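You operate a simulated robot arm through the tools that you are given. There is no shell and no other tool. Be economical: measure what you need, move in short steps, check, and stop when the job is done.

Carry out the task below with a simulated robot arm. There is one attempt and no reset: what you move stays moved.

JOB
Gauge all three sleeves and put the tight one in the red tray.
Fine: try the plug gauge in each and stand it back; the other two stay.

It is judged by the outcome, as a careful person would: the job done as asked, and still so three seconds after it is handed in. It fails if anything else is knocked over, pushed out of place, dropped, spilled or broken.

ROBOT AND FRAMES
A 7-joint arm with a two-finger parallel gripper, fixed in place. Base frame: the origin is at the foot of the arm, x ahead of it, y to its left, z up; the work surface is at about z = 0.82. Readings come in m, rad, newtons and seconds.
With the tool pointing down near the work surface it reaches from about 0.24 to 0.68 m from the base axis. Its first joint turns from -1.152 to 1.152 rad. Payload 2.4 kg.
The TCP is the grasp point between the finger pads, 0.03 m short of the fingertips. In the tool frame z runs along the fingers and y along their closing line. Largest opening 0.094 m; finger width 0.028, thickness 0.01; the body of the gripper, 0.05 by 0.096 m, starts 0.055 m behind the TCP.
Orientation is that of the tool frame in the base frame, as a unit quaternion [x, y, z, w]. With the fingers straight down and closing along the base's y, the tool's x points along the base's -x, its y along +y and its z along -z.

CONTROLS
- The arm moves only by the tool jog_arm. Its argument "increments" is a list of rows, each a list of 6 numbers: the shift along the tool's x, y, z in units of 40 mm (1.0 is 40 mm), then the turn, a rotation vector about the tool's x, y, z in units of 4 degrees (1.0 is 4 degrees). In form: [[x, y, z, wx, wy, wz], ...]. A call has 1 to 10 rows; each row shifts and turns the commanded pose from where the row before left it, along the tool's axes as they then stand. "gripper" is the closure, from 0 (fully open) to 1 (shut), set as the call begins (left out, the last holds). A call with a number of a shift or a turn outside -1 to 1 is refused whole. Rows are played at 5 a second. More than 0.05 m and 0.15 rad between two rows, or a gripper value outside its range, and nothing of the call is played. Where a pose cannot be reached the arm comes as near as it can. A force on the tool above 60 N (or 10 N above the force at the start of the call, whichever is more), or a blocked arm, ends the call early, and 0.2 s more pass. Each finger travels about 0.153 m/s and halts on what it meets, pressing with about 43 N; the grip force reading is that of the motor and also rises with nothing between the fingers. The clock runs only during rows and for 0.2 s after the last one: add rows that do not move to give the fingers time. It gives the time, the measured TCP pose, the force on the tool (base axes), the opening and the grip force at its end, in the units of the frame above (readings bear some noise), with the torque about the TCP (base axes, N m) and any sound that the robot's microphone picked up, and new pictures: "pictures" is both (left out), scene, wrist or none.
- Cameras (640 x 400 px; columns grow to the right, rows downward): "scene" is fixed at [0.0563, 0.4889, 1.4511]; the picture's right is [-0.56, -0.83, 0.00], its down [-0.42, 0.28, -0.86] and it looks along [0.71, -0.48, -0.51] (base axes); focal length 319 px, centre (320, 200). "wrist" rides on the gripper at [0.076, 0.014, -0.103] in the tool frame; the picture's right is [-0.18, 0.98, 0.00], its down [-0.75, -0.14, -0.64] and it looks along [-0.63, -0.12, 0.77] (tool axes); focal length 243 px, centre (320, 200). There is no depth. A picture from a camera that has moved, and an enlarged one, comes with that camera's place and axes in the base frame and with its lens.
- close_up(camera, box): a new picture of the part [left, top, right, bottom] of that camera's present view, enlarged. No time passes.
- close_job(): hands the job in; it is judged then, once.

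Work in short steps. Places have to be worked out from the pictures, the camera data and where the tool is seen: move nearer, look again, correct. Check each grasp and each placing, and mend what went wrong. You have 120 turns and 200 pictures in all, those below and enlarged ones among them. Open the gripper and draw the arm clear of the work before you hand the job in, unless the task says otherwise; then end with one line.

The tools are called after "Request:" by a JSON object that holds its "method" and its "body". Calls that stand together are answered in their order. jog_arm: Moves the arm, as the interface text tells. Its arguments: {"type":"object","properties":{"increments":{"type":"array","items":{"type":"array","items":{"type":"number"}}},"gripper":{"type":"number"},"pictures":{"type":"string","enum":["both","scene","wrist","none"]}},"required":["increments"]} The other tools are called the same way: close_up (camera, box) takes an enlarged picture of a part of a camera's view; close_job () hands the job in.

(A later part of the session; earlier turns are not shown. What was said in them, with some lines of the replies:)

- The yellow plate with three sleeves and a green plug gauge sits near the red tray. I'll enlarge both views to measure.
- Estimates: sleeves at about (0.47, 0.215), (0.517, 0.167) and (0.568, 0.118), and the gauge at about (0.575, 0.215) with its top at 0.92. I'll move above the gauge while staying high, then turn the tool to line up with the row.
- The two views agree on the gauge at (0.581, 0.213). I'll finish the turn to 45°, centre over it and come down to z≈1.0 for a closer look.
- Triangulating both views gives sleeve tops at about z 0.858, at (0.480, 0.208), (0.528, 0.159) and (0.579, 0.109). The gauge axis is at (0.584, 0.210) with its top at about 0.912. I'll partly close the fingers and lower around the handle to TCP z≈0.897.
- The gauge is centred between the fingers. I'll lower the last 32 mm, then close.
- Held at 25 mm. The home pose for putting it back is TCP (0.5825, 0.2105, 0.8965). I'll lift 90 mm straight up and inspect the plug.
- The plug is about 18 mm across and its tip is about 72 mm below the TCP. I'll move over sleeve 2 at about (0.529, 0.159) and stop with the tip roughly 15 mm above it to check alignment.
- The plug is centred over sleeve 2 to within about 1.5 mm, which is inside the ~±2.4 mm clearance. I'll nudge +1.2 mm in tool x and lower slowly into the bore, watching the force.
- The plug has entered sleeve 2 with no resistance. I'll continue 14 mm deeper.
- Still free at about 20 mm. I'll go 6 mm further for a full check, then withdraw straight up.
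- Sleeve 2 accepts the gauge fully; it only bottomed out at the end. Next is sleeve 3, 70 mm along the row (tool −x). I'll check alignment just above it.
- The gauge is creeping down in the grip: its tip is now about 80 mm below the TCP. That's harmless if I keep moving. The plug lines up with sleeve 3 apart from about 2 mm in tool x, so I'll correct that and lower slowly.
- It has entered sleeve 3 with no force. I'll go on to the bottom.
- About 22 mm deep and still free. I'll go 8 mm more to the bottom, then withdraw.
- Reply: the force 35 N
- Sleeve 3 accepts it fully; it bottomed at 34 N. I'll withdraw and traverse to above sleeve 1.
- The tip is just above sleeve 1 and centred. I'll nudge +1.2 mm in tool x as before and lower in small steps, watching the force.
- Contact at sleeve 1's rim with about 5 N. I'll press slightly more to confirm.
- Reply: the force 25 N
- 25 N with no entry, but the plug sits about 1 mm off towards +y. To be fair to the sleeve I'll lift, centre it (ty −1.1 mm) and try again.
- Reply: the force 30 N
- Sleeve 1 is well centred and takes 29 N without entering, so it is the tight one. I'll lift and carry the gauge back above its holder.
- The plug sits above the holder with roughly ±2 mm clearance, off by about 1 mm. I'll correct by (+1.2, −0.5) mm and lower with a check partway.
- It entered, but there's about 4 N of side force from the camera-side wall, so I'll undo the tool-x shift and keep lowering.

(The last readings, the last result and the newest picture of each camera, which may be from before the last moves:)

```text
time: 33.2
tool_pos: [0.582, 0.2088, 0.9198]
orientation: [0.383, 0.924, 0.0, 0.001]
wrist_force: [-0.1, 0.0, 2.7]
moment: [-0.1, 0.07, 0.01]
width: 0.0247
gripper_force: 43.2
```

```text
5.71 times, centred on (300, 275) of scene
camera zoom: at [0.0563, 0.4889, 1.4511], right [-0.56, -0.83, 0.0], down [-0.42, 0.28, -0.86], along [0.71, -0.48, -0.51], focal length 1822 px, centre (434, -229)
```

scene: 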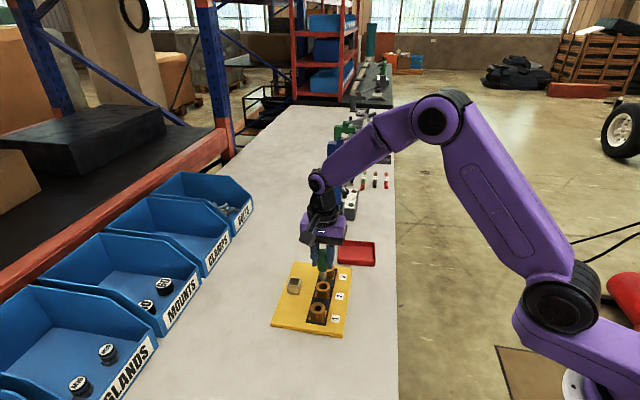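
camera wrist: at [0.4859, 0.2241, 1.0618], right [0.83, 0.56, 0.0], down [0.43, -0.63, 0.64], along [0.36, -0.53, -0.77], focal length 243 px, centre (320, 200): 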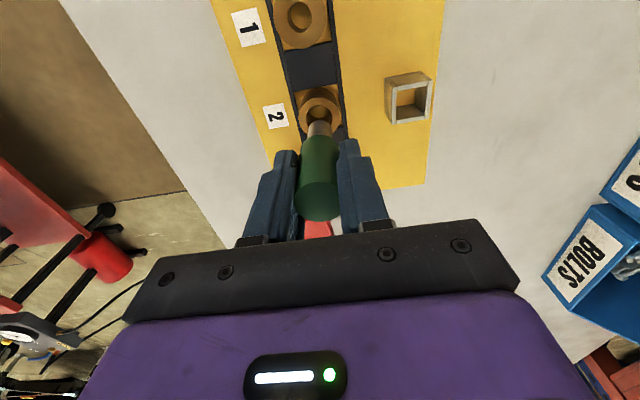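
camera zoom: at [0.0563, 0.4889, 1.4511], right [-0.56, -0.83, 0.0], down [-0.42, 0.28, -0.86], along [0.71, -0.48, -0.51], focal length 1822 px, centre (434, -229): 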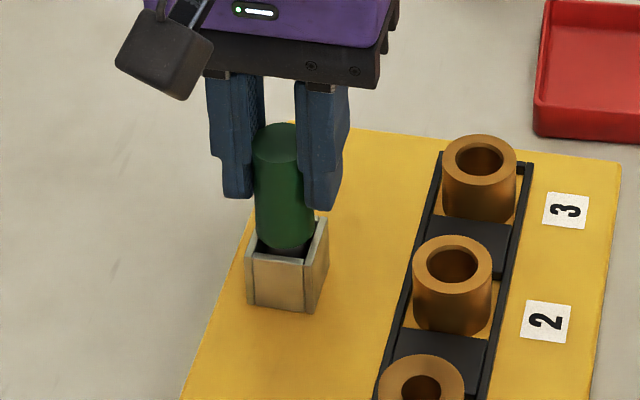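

The handle top matches its original picture position and 2.7 N shows it's on the holder floor. I'll open and rise.

Request:
{"method": "jog_arm", "body": {"increments": [[0, 0, 0, 0, 0, 0], [0, 0, 0, 0, 0, 0], [0, 0, -0.3, 0, 0, 0], [0, 0, -0.5, 0, 0, 0], [0, 0, -0.7, 0, 0, 0], [0, 0, -0.7, 0, 0, 0]], "gripper": 0.4}}

Request:
{"method": "close_up", "body": {"camera": "scene", "box": [260, 240, 360, 330]}}

```text
time: 34.6
tool_pos: [0.5821, 0.2096, 1.008]
orientation: [0.382, 0.924, 0.0, 0.0]
wrist_force: [-0.1, -0.4, 0.0]
moment: [-0.01, -0.02, -0.01]
width: 0.0564
gripper_force: 0.0
camera wrist: at [0.5393, 0.2742, 1.1097], right [0.83, 0.56, 0.0], down [0.43, -0.63, 0.64], along [0.36, -0.53, -0.77], focal length 243 px, centre (320, 200)
```

scene: 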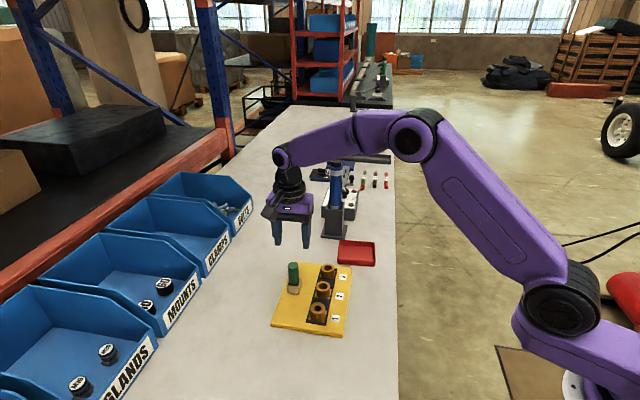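
wrist: 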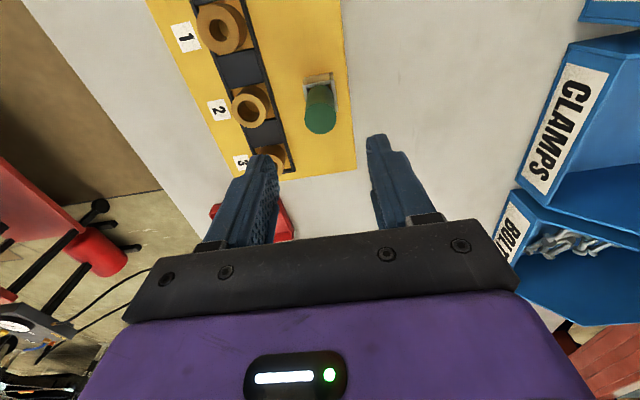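

```text
4.44 times, centred on (310, 285) of scene
camera zoom: at [0.0563, 0.4889, 1.4511], right [-0.56, -0.83, 0.0], down [-0.42, 0.28, -0.86], along [0.71, -0.48, -0.51], focal length 1417 px, centre (364, -178)
```

zoom: 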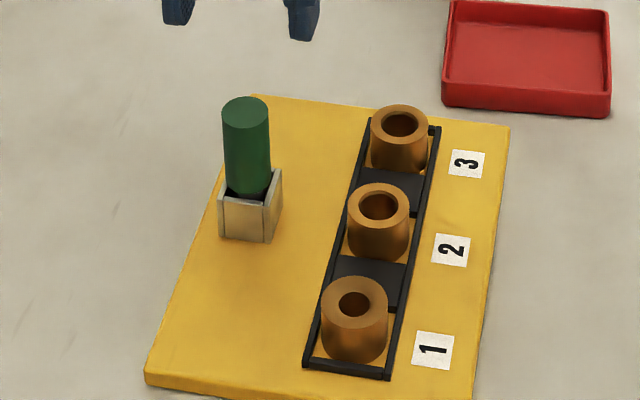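

The gauge is standing back in its holder. Now to sleeve 1: I'll move above it and lower to TCP z≈0.90 to check.

Request:
{"method": "jog_arm", "body": {"increments": [[0.6, -0.62, 0, 0, 0, 0], [0.6, -0.62, 0, 0, 0, 0], [0.58, -0.61, 0, 0, 0, 0], [0, 0, 0.7, 0, 0, 0], [0, 0, 0.7, 0, 0, 0], [0, 0, 0.7, 0, 0, 0], [0, 0, 0.4, 0, 0, 0], [0, 0, 0, 0, 0, 0]], "pictures": "none"}}

Request:
{"method": "close_up", "body": {"camera": "scene", "box": [270, 250, 370, 340]}}

Request:
{"method": "close_up", "body": {"camera": "wrist", "box": [210, 50, 430, 250]}}

```text
time: 36.4
tool_pos: [0.4789, 0.2082, 0.9063]
orientation: [0.382, 0.924, 0.0, 0.0]
wrist_force: [0.8, 0.2, 0.4]
moment: [-0.01, 0.02, 0.0]
width: 0.0564
gripper_force: 0.2
```

```text
4.44 times, centred on (320, 295) of scene
camera zoom: at [0.0563, 0.4889, 1.4511], right [-0.56, -0.83, 0.0], down [-0.42, 0.28, -0.86], along [0.71, -0.48, -0.51], focal length 1417 px, centre (320, -222)
```

zoom: 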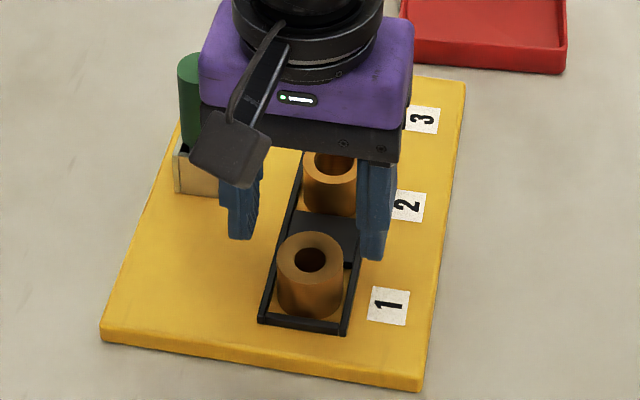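

```text
2.00 times, centred on (320, 150) of wrist
camera zoom: at [0.4368, 0.2724, 1.009], right [0.83, 0.56, 0.0], down [0.43, -0.63, 0.64], along [0.36, -0.53, -0.77], focal length 485 px, centre (320, 300)
```

zoom: 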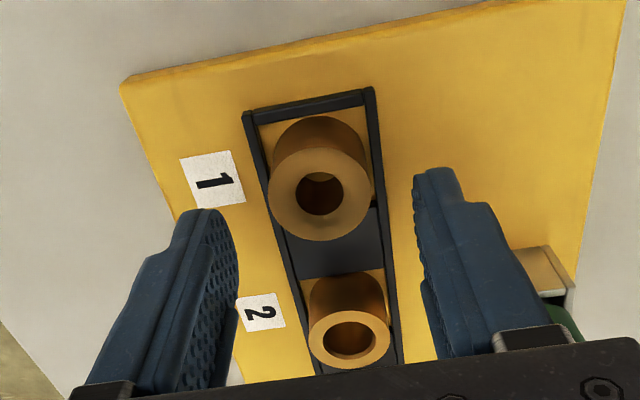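

Sleeve 1 is centred between the fingers to within 2 mm. I'll lower to TCP z≈0.870, which keeps the tips above the rack frame, and then grip.

Request:
{"method": "jog_arm", "body": {"increments": [[-0.03, 0.02, 0.3, 0, 0, 0], [0, 0, 0.3, 0, 0, 0], [0, 0, 0.2, 0, 0, 0], [0, 0, 0.1, 0, 0, 0], [0, 0, 0, 0, 0, 0]], "pictures": "none"}}

Request:
{"method": "close_up", "body": {"camera": "wrist", "box": [210, 50, 430, 250]}}

Request:
{"method": "close_up", "body": {"camera": "scene", "box": [270, 250, 370, 340]}}

```text
time: 37.6
tool_pos: [0.4792, 0.2092, 0.8718]
orientation: [0.383, 0.924, 0.0, 0.001]
wrist_force: [0.3, -0.5, 0.3]
moment: [-0.02, -0.02, 0.02]
width: 0.0562
gripper_force: 0.0
```

```text
2.00 times, centred on (320, 150) of wrist
camera zoom: at [0.4375, 0.2728, 0.9735], right [0.83, 0.56, 0.0], down [0.43, -0.63, 0.64], along [0.36, -0.53, -0.77], focal length 485 px, centre (320, 300)
```

zoom: 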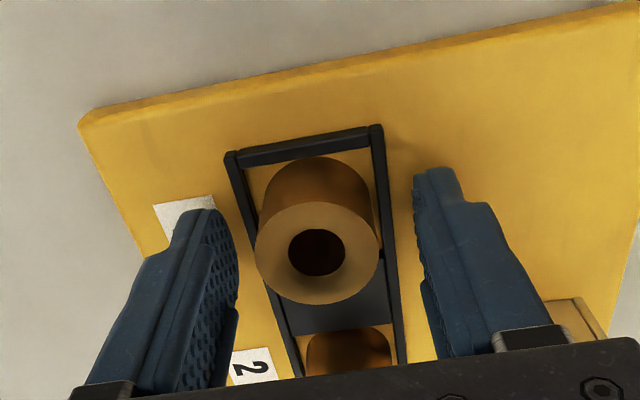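

```text
4.44 times, centred on (320, 295) of scene
camera zoom: at [0.0563, 0.4889, 1.4511], right [-0.56, -0.83, 0.0], down [-0.42, 0.28, -0.86], along [0.71, -0.48, -0.51], focal length 1417 px, centre (320, -222)
```

zoom: 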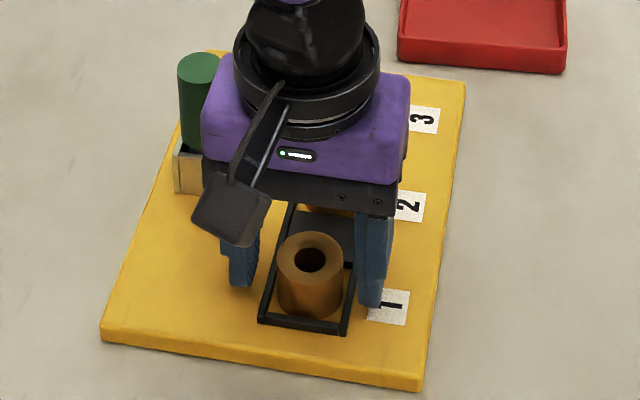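

Heights look good. I'll make a final centring tweak and close on the sleeve.

Request:
{"method": "jog_arm", "body": {"increments": [[-0.04, -0.03, 0.03, 0, 0, 0], [0, 0, 0, 0, 0, 0]], "pictures": "none"}}

Request:
{"method": "jog_arm", "body": {"increments": [[0, 0, 0, 0, 0, 0], [0, 0, 0, 0, 0, 0], [0, 0, 0, 0, 0, 0]], "gripper": 0.9, "pictures": "none"}}

Request:
{"method": "close_up", "body": {"camera": "wrist", "box": [210, 50, 430, 250]}}

Request:
{"method": "close_up", "body": {"camera": "scene", "box": [270, 250, 370, 340]}}

```text
time: 38.2
tool_pos: [0.4815, 0.2062, 0.87]
orientation: [0.383, 0.924, 0.0, -0.001]
wrist_force: [-0.2, -0.2, -0.8]
moment: [-0.01, -0.01, 0.01]
width: 0.0566
gripper_force: 0.1
```

```text
time: 39.0
tool_pos: [0.4813, 0.2057, 0.8711]
orientation: [0.383, 0.924, 0.0, 0.0]
wrist_force: [0.6, 0.7, 0.5]
moment: [0.0, 0.01, -0.02]
width: 0.0321
gripper_force: 43.0
```

```text
2.00 times, centred on (320, 150) of wrist
camera zoom: at [0.4383, 0.2709, 0.9723], right [0.83, 0.56, 0.0], down [0.43, -0.63, 0.64], along [0.36, -0.53, -0.77], focal length 485 px, centre (320, 300)
```

zoom: 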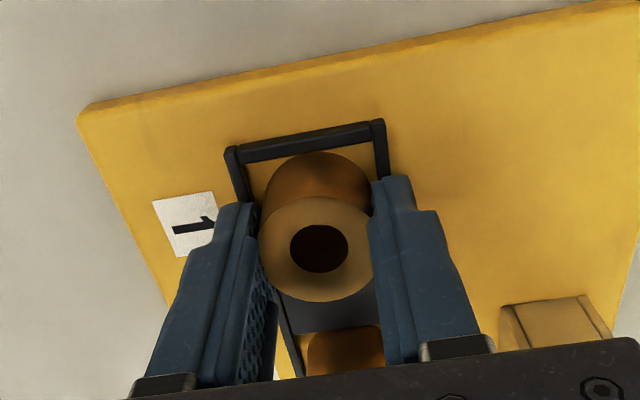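

```text
4.44 times, centred on (320, 295) of scene
camera zoom: at [0.0563, 0.4889, 1.4511], right [-0.56, -0.83, 0.0], down [-0.42, 0.28, -0.86], along [0.71, -0.48, -0.51], focal length 1417 px, centre (320, -222)
```

zoom: 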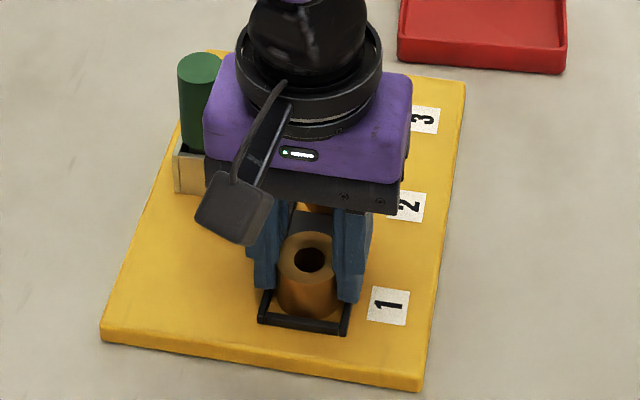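

Gripped at 32 mm. I'll lift 100 mm and carry it to above the tray, centred at about (0.605, −0.018).

Request:
{"method": "jog_arm", "body": {"increments": [[0, 0, -0.6, 0, 0, 0], [0, 0, -0.9, 0, 0, 0], [0, 0, -0.9, 0, 0, 0], [-0.876, -0.265, 0, 0, 0, 0], [-0.876, -0.265, 0, 0, 0, 0], [-0.876, -0.265, 0, 0, 0, 0], [-0.876, -0.265, 0, 0, 0, 0], [-0.876, -0.265, 0, 0, 0, 0], [-0.876, -0.265, 0, 0, 0, 0], [-0.876, -0.265, 0, 0, 0, 0]]}}

```text
time: 41.2
tool_pos: [0.5995, -0.0204, 0.9689]
orientation: [0.383, 0.924, 0.0, 0.0]
wrist_force: [-0.2, 0.7, -0.8]
moment: [-0.01, 0.0, 0.01]
width: 0.0324
gripper_force: 42.8
camera wrist: at [0.5574, 0.0449, 1.0695], right [0.83, 0.56, 0.0], down [0.43, -0.63, 0.64], along [0.36, -0.53, -0.77], focal length 243 px, centre (320, 200)
```

scene: 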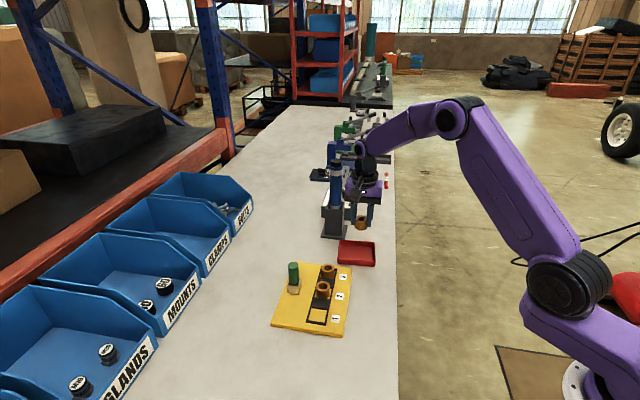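
wrist: 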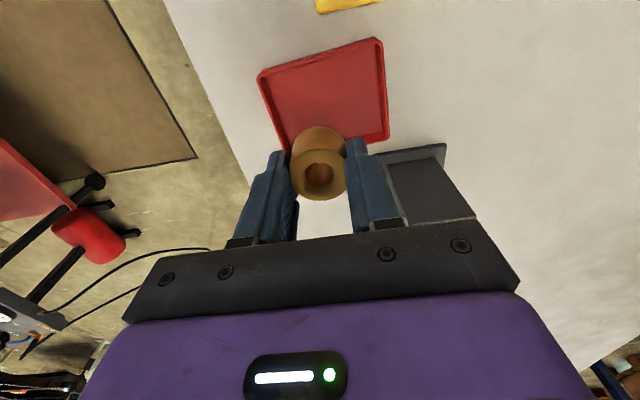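

The sleeve is held over the tray and the device stands nearby on the right. I'll look closer before lowering.

Request:
{"method": "close_up", "body": {"camera": "scene", "box": [310, 150, 410, 275]}}

Request:
{"method": "close_up", "body": {"camera": "wrist", "box": [220, 20, 500, 260]}}

```text
3.20 times, centred on (360, 212) of scene
camera zoom: at [0.0563, 0.489, 1.4511], right [-0.56, -0.83, 0.0], down [-0.42, 0.28, -0.86], along [0.71, -0.48, -0.51], focal length 1020 px, centre (192, 160)
```

zoom: 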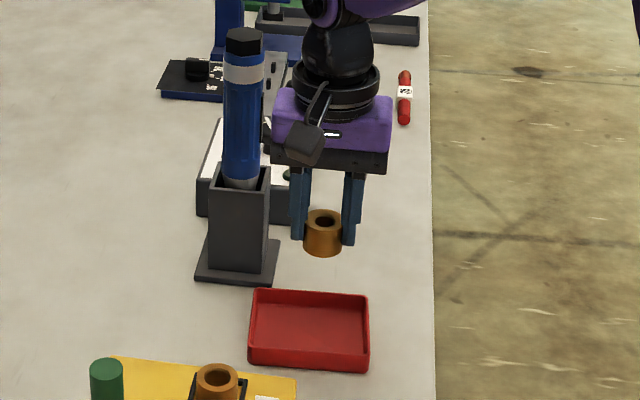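

```text
1.67 times, centred on (360, 140) of wrist
camera zoom: at [0.5574, 0.0449, 1.0695], right [0.83, 0.56, 0.0], down [0.43, -0.63, 0.64], along [0.36, -0.53, -0.77], focal length 404 px, centre (253, 300)
```

zoom: 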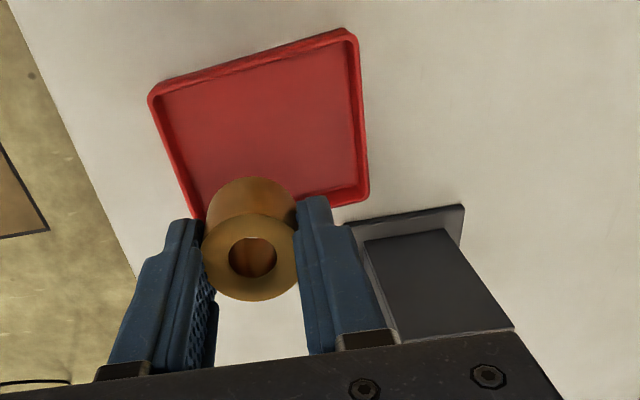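

The tray centre is at about (0.607, −0.016) and the device is more than 6 cm away. I'll shift 9 mm towards the centre and lower 80 mm.

Request:
{"method": "jog_arm", "body": {"increments": [[-0.05, 0.2, 0.3, 0, 0, 0], [0, 0, 0.6, 0, 0, 0], [0, 0, 0.6, 0, 0, 0], [0, 0, 0.5, 0, 0, 0], [0, 0, 0, 0, 0, 0]], "pictures": "none"}}

Request:
{"method": "close_up", "body": {"camera": "scene", "box": [320, 200, 400, 275]}}

Request:
{"method": "close_up", "body": {"camera": "wrist", "box": [220, 20, 500, 260]}}

```text
time: 42.4
tool_pos: [0.6086, -0.0161, 0.8853]
orientation: [0.383, 0.924, 0.001, 0.001]
wrist_force: [-0.9, 0.0, -1.3]
moment: [0.03, 0.01, 0.01]
width: 0.0323
gripper_force: 43.7
```

```text
5.33 times, centred on (360, 238) of scene
camera zoom: at [0.0563, 0.4889, 1.4511], right [-0.56, -0.83, 0.0], down [-0.42, 0.28, -0.86], along [0.71, -0.48, -0.51], focal length 1701 px, centre (107, 0)
```

zoom: 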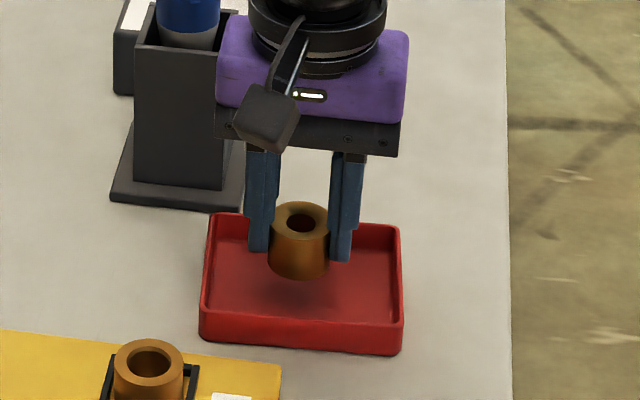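

```text
1.67 times, centred on (360, 140) of wrist
camera zoom: at [0.5657, 0.0492, 0.9874], right [0.83, 0.56, 0.0], down [0.43, -0.63, 0.64], along [0.36, -0.53, -0.77], focal length 404 px, centre (253, 300)
```

zoom: 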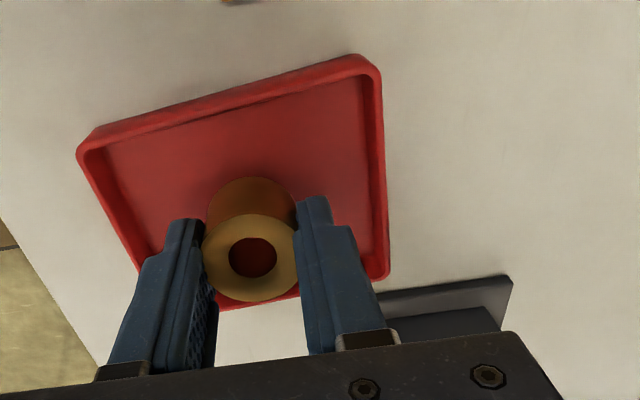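

The sleeve is well inside the tray. I'll lower gently to contact.

Request:
{"method": "jog_arm", "body": {"increments": [[0, 0, 0.15, 0, 0, 0], [0, 0, 0.07, 0, 0, 0], [0, 0, 0.05, 0, 0, 0], [0, 0, 0.05, 0, 0, 0], [0, 0, 0.04, 0, 0, 0], [0, 0, 0, 0, 0, 0]], "pictures": "none"}}

Request:
{"method": "close_up", "body": {"camera": "scene", "box": [320, 200, 400, 275]}}

```text
time: 43.8
tool_pos: [0.6089, -0.0162, 0.8709]
orientation: [0.383, 0.924, 0.0, 0.001]
wrist_force: [0.1, 0.3, -0.8]
moment: [-0.01, 0.01, -0.01]
width: 0.0322
gripper_force: 42.9
```

```text
5.33 times, centred on (360, 238) of scene
camera zoom: at [0.0563, 0.4889, 1.4511], right [-0.56, -0.83, 0.0], down [-0.42, 0.28, -0.86], along [0.71, -0.48, -0.51], focal length 1701 px, centre (107, 0)
```

zoom: 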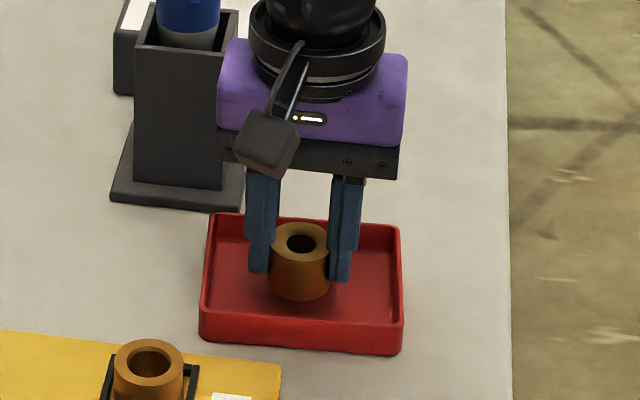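

No contact yet. I'll keep going in 1.5 mm steps.

Request:
{"method": "jog_arm", "body": {"increments": [[0, 0, 0.04, 0, 0, 0], [0, 0, 0.04, 0, 0, 0], [0, 0, 0.04, 0, 0, 0], [0, 0, 0, 0, 0, 0]], "pictures": "none"}}

Request:
{"method": "close_up", "body": {"camera": "scene", "box": [320, 200, 400, 275]}}

```text
time: 44.8
tool_pos: [0.6081, -0.0153, 0.8664]
orientation: [0.383, 0.924, 0.0, -0.001]
wrist_force: [0.8, -0.2, -0.7]
moment: [0.01, 0.02, -0.02]
width: 0.0325
gripper_force: 43.4
```

```text
5.33 times, centred on (360, 238) of scene
camera zoom: at [0.0563, 0.4889, 1.4511], right [-0.56, -0.83, 0.0], down [-0.42, 0.28, -0.86], along [0.71, -0.48, -0.51], focal length 1701 px, centre (107, 0)
```

zoom: 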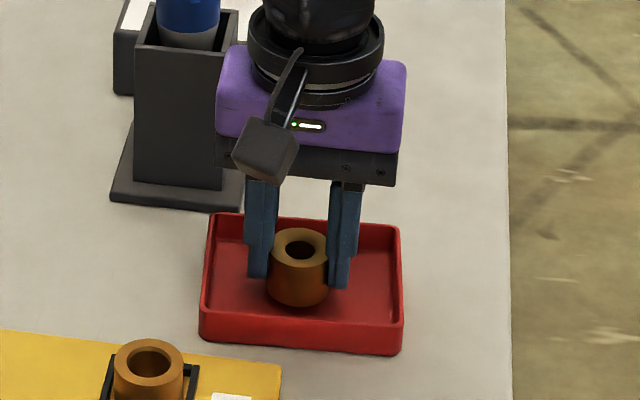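

Request:
{"method": "jog_arm", "body": {"increments": [[0, 0, 0.04, 0, 0, 0], [0, 0, 0.04, 0, 0, 0], [0, 0, 0, 0, 0, 0]], "pictures": "none"}}

```text
time: 45.6
tool_pos: [0.6087, -0.0155, 0.865]
orientation: [0.383, 0.924, 0.0, -0.001]
wrist_force: [0.3, -0.1, -1.3]
moment: [-0.03, 0.0, -0.03]
width: 0.0321
gripper_force: 42.3
```

Still no contact force after those steps, at z 0.865. Another two steps while watching for touch.

Request:
{"method": "jog_arm", "body": {"increments": [[0, 0, 0.04, 0, 0, 0], [0, 0, 0.04, 0, 0, 0], [0, 0, 0, 0, 0, 0]], "pictures": "none"}}

Request:
{"method": "close_up", "body": {"camera": "scene", "box": [335, 225, 385, 275]}}

Request:
{"method": "close_up", "body": {"camera": "wrist", "box": [220, 20, 500, 260]}}

```text
time: 46.4
tool_pos: [0.6087, -0.0168, 0.8617]
orientation: [0.383, 0.924, 0.0, 0.0]
wrist_force: [0.2, 0.1, -0.6]
moment: [0.0, -0.01, 0.02]
width: 0.0325
gripper_force: 42.7
```

```text
8.00 times, centred on (360, 250) of scene
camera zoom: at [0.0563, 0.4889, 1.4511], right [-0.56, -0.83, 0.0], down [-0.42, 0.28, -0.86], along [0.71, -0.48, -0.51], focal length 2551 px, centre (0, -200)
```

zoom: 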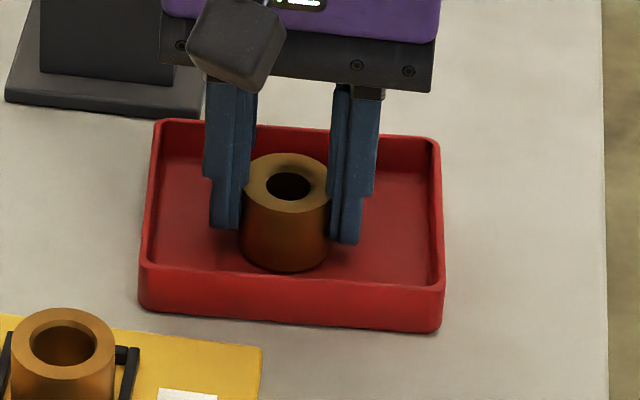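

```text
1.67 times, centred on (360, 140) of wrist
camera zoom: at [0.566, 0.0489, 0.9631], right [0.83, 0.56, 0.0], down [0.43, -0.63, 0.64], along [0.36, -0.53, -0.77], focal length 404 px, centre (253, 300)
```

zoom: 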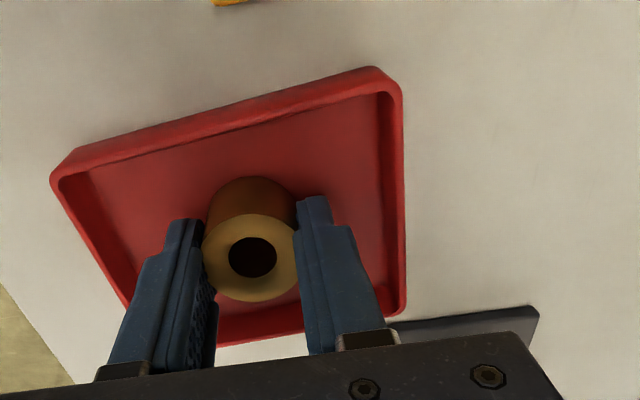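

The sleeve is almost on the floor. Small steps again.

Request:
{"method": "jog_arm", "body": {"increments": [[0, 0, 0.03, 0, 0, 0], [0, 0, 0.03, 0, 0, 0], [0, 0, 0, 0, 0, 0]], "pictures": "none"}}

```text
time: 47.2
tool_pos: [0.6109, -0.0152, 0.8599]
orientation: [0.383, 0.924, 0.0, 0.001]
wrist_force: [-8.1, -0.7, 25.0]
moment: [0.0, 0.49, 0.02]
width: 0.032
gripper_force: 43.1
```

Contact at 25 N, so it's on the tray floor. I'll back off 1 mm to relieve it, open to about 56 mm and rise.

Request:
{"method": "jog_arm", "body": {"increments": [[0, 0, -0.025, 0, 0, 0], [0, 0, 0, 0, 0, 0]], "pictures": "none"}}

Request:
{"method": "jog_arm", "body": {"increments": [[0, 0, 0, 0, 0, 0], [0, 0, 0, 0, 0, 0], [0, 0, -0.4, 0, 0, 0], [0, 0, -0.7, 0, 0, 0], [0, 0, -0.9, 0, 0, 0], [0, 0, -0.9, 0, 0, 0], [0.5, 0, -0.8, 0, 0, 0], [0.8, 0, -0.4, 0, 0, 0]], "gripper": 0.42}}

Request:
{"method": "close_up", "body": {"camera": "scene", "box": [260, 220, 400, 340]}}

```text
time: 47.8
tool_pos: [0.6101, -0.0162, 0.8601]
orientation: [0.382, 0.924, 0.001, 0.001]
wrist_force: [-5.1, 1.9, 22.8]
moment: [0.07, 0.43, -0.02]
width: 0.0324
gripper_force: 43.2
```

```text
time: 49.6
tool_pos: [0.5722, 0.0227, 1.0258]
orientation: [0.382, 0.924, 0.001, 0.0]
wrist_force: [-0.7, -0.4, -0.6]
moment: [-0.04, -0.03, 0.04]
width: 0.0545
gripper_force: 0.1
camera wrist: at [0.5296, 0.0873, 1.1266], right [0.82, 0.57, 0.0], down [0.43, -0.63, 0.64], along [0.36, -0.53, -0.77], focal length 243 px, centre (320, 200)
```

scene: 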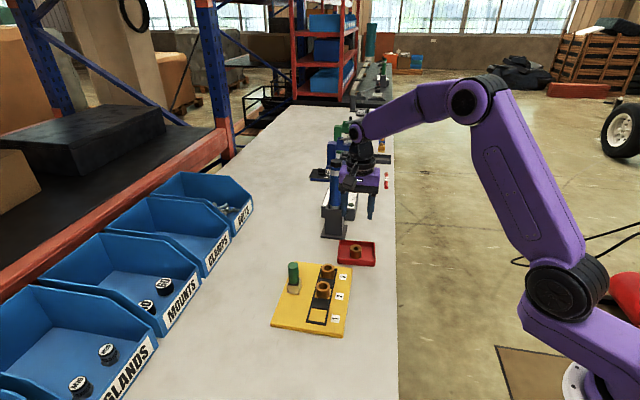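
wrist: 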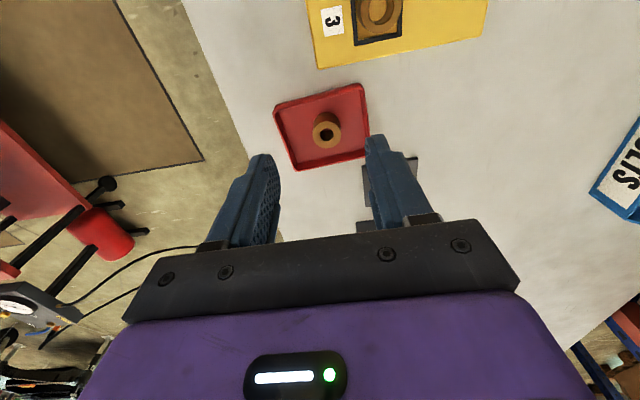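

```text
3.33 times, centred on (330, 280) of scene
camera zoom: at [0.0563, 0.4889, 1.4511], right [-0.56, -0.83, 0.0], down [-0.42, 0.28, -0.86], along [0.71, -0.48, -0.51], focal length 1063 px, centre (287, -67)
```

zoom: 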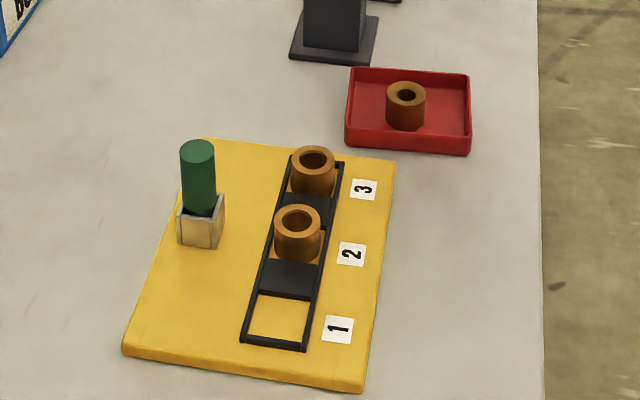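

Sleeve 1 stands upright in the red tray, sleeves 2 and 3 are in their slots and the gauge is in its holder. I'll open fully and draw the arm back and up.

Request:
{"method": "jog_arm", "body": {"increments": [[0.3, -0.5, -0.7, 0, 0, 0], [0.3, -0.5, -0.7, 0, 0, 0], [0.3, -0.5, -0.7, 0, 0, 0], [0.3, -0.5, -0.7, 0, 0, 0], [0, 0, 0, 0, 0, 0]], "gripper": 0, "pictures": "scene"}}

```text
time: 50.8
tool_pos: [0.4829, 0.0003, 1.1367]
orientation: [0.383, 0.924, 0.0, 0.0]
wrist_force: [-0.7, -0.1, -0.6]
moment: [-0.01, -0.01, 0.0]
width: 0.094
gripper_force: 0.1
```

scene: 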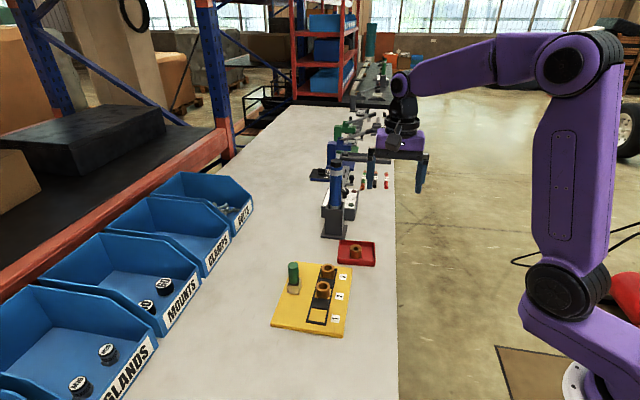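

The arm is clear, the gripper is open and everything is in place, so I'm handing in.

Request:
{"method": "close_job", "body": {}}

```text
The job is handed in.
```

I gauged all three sleeves: sleeve 1 is the tight one and stands in the red tray, sleeves 2 and 3 took the plug fully and stay in their slots, and the gauge is back in its holder.
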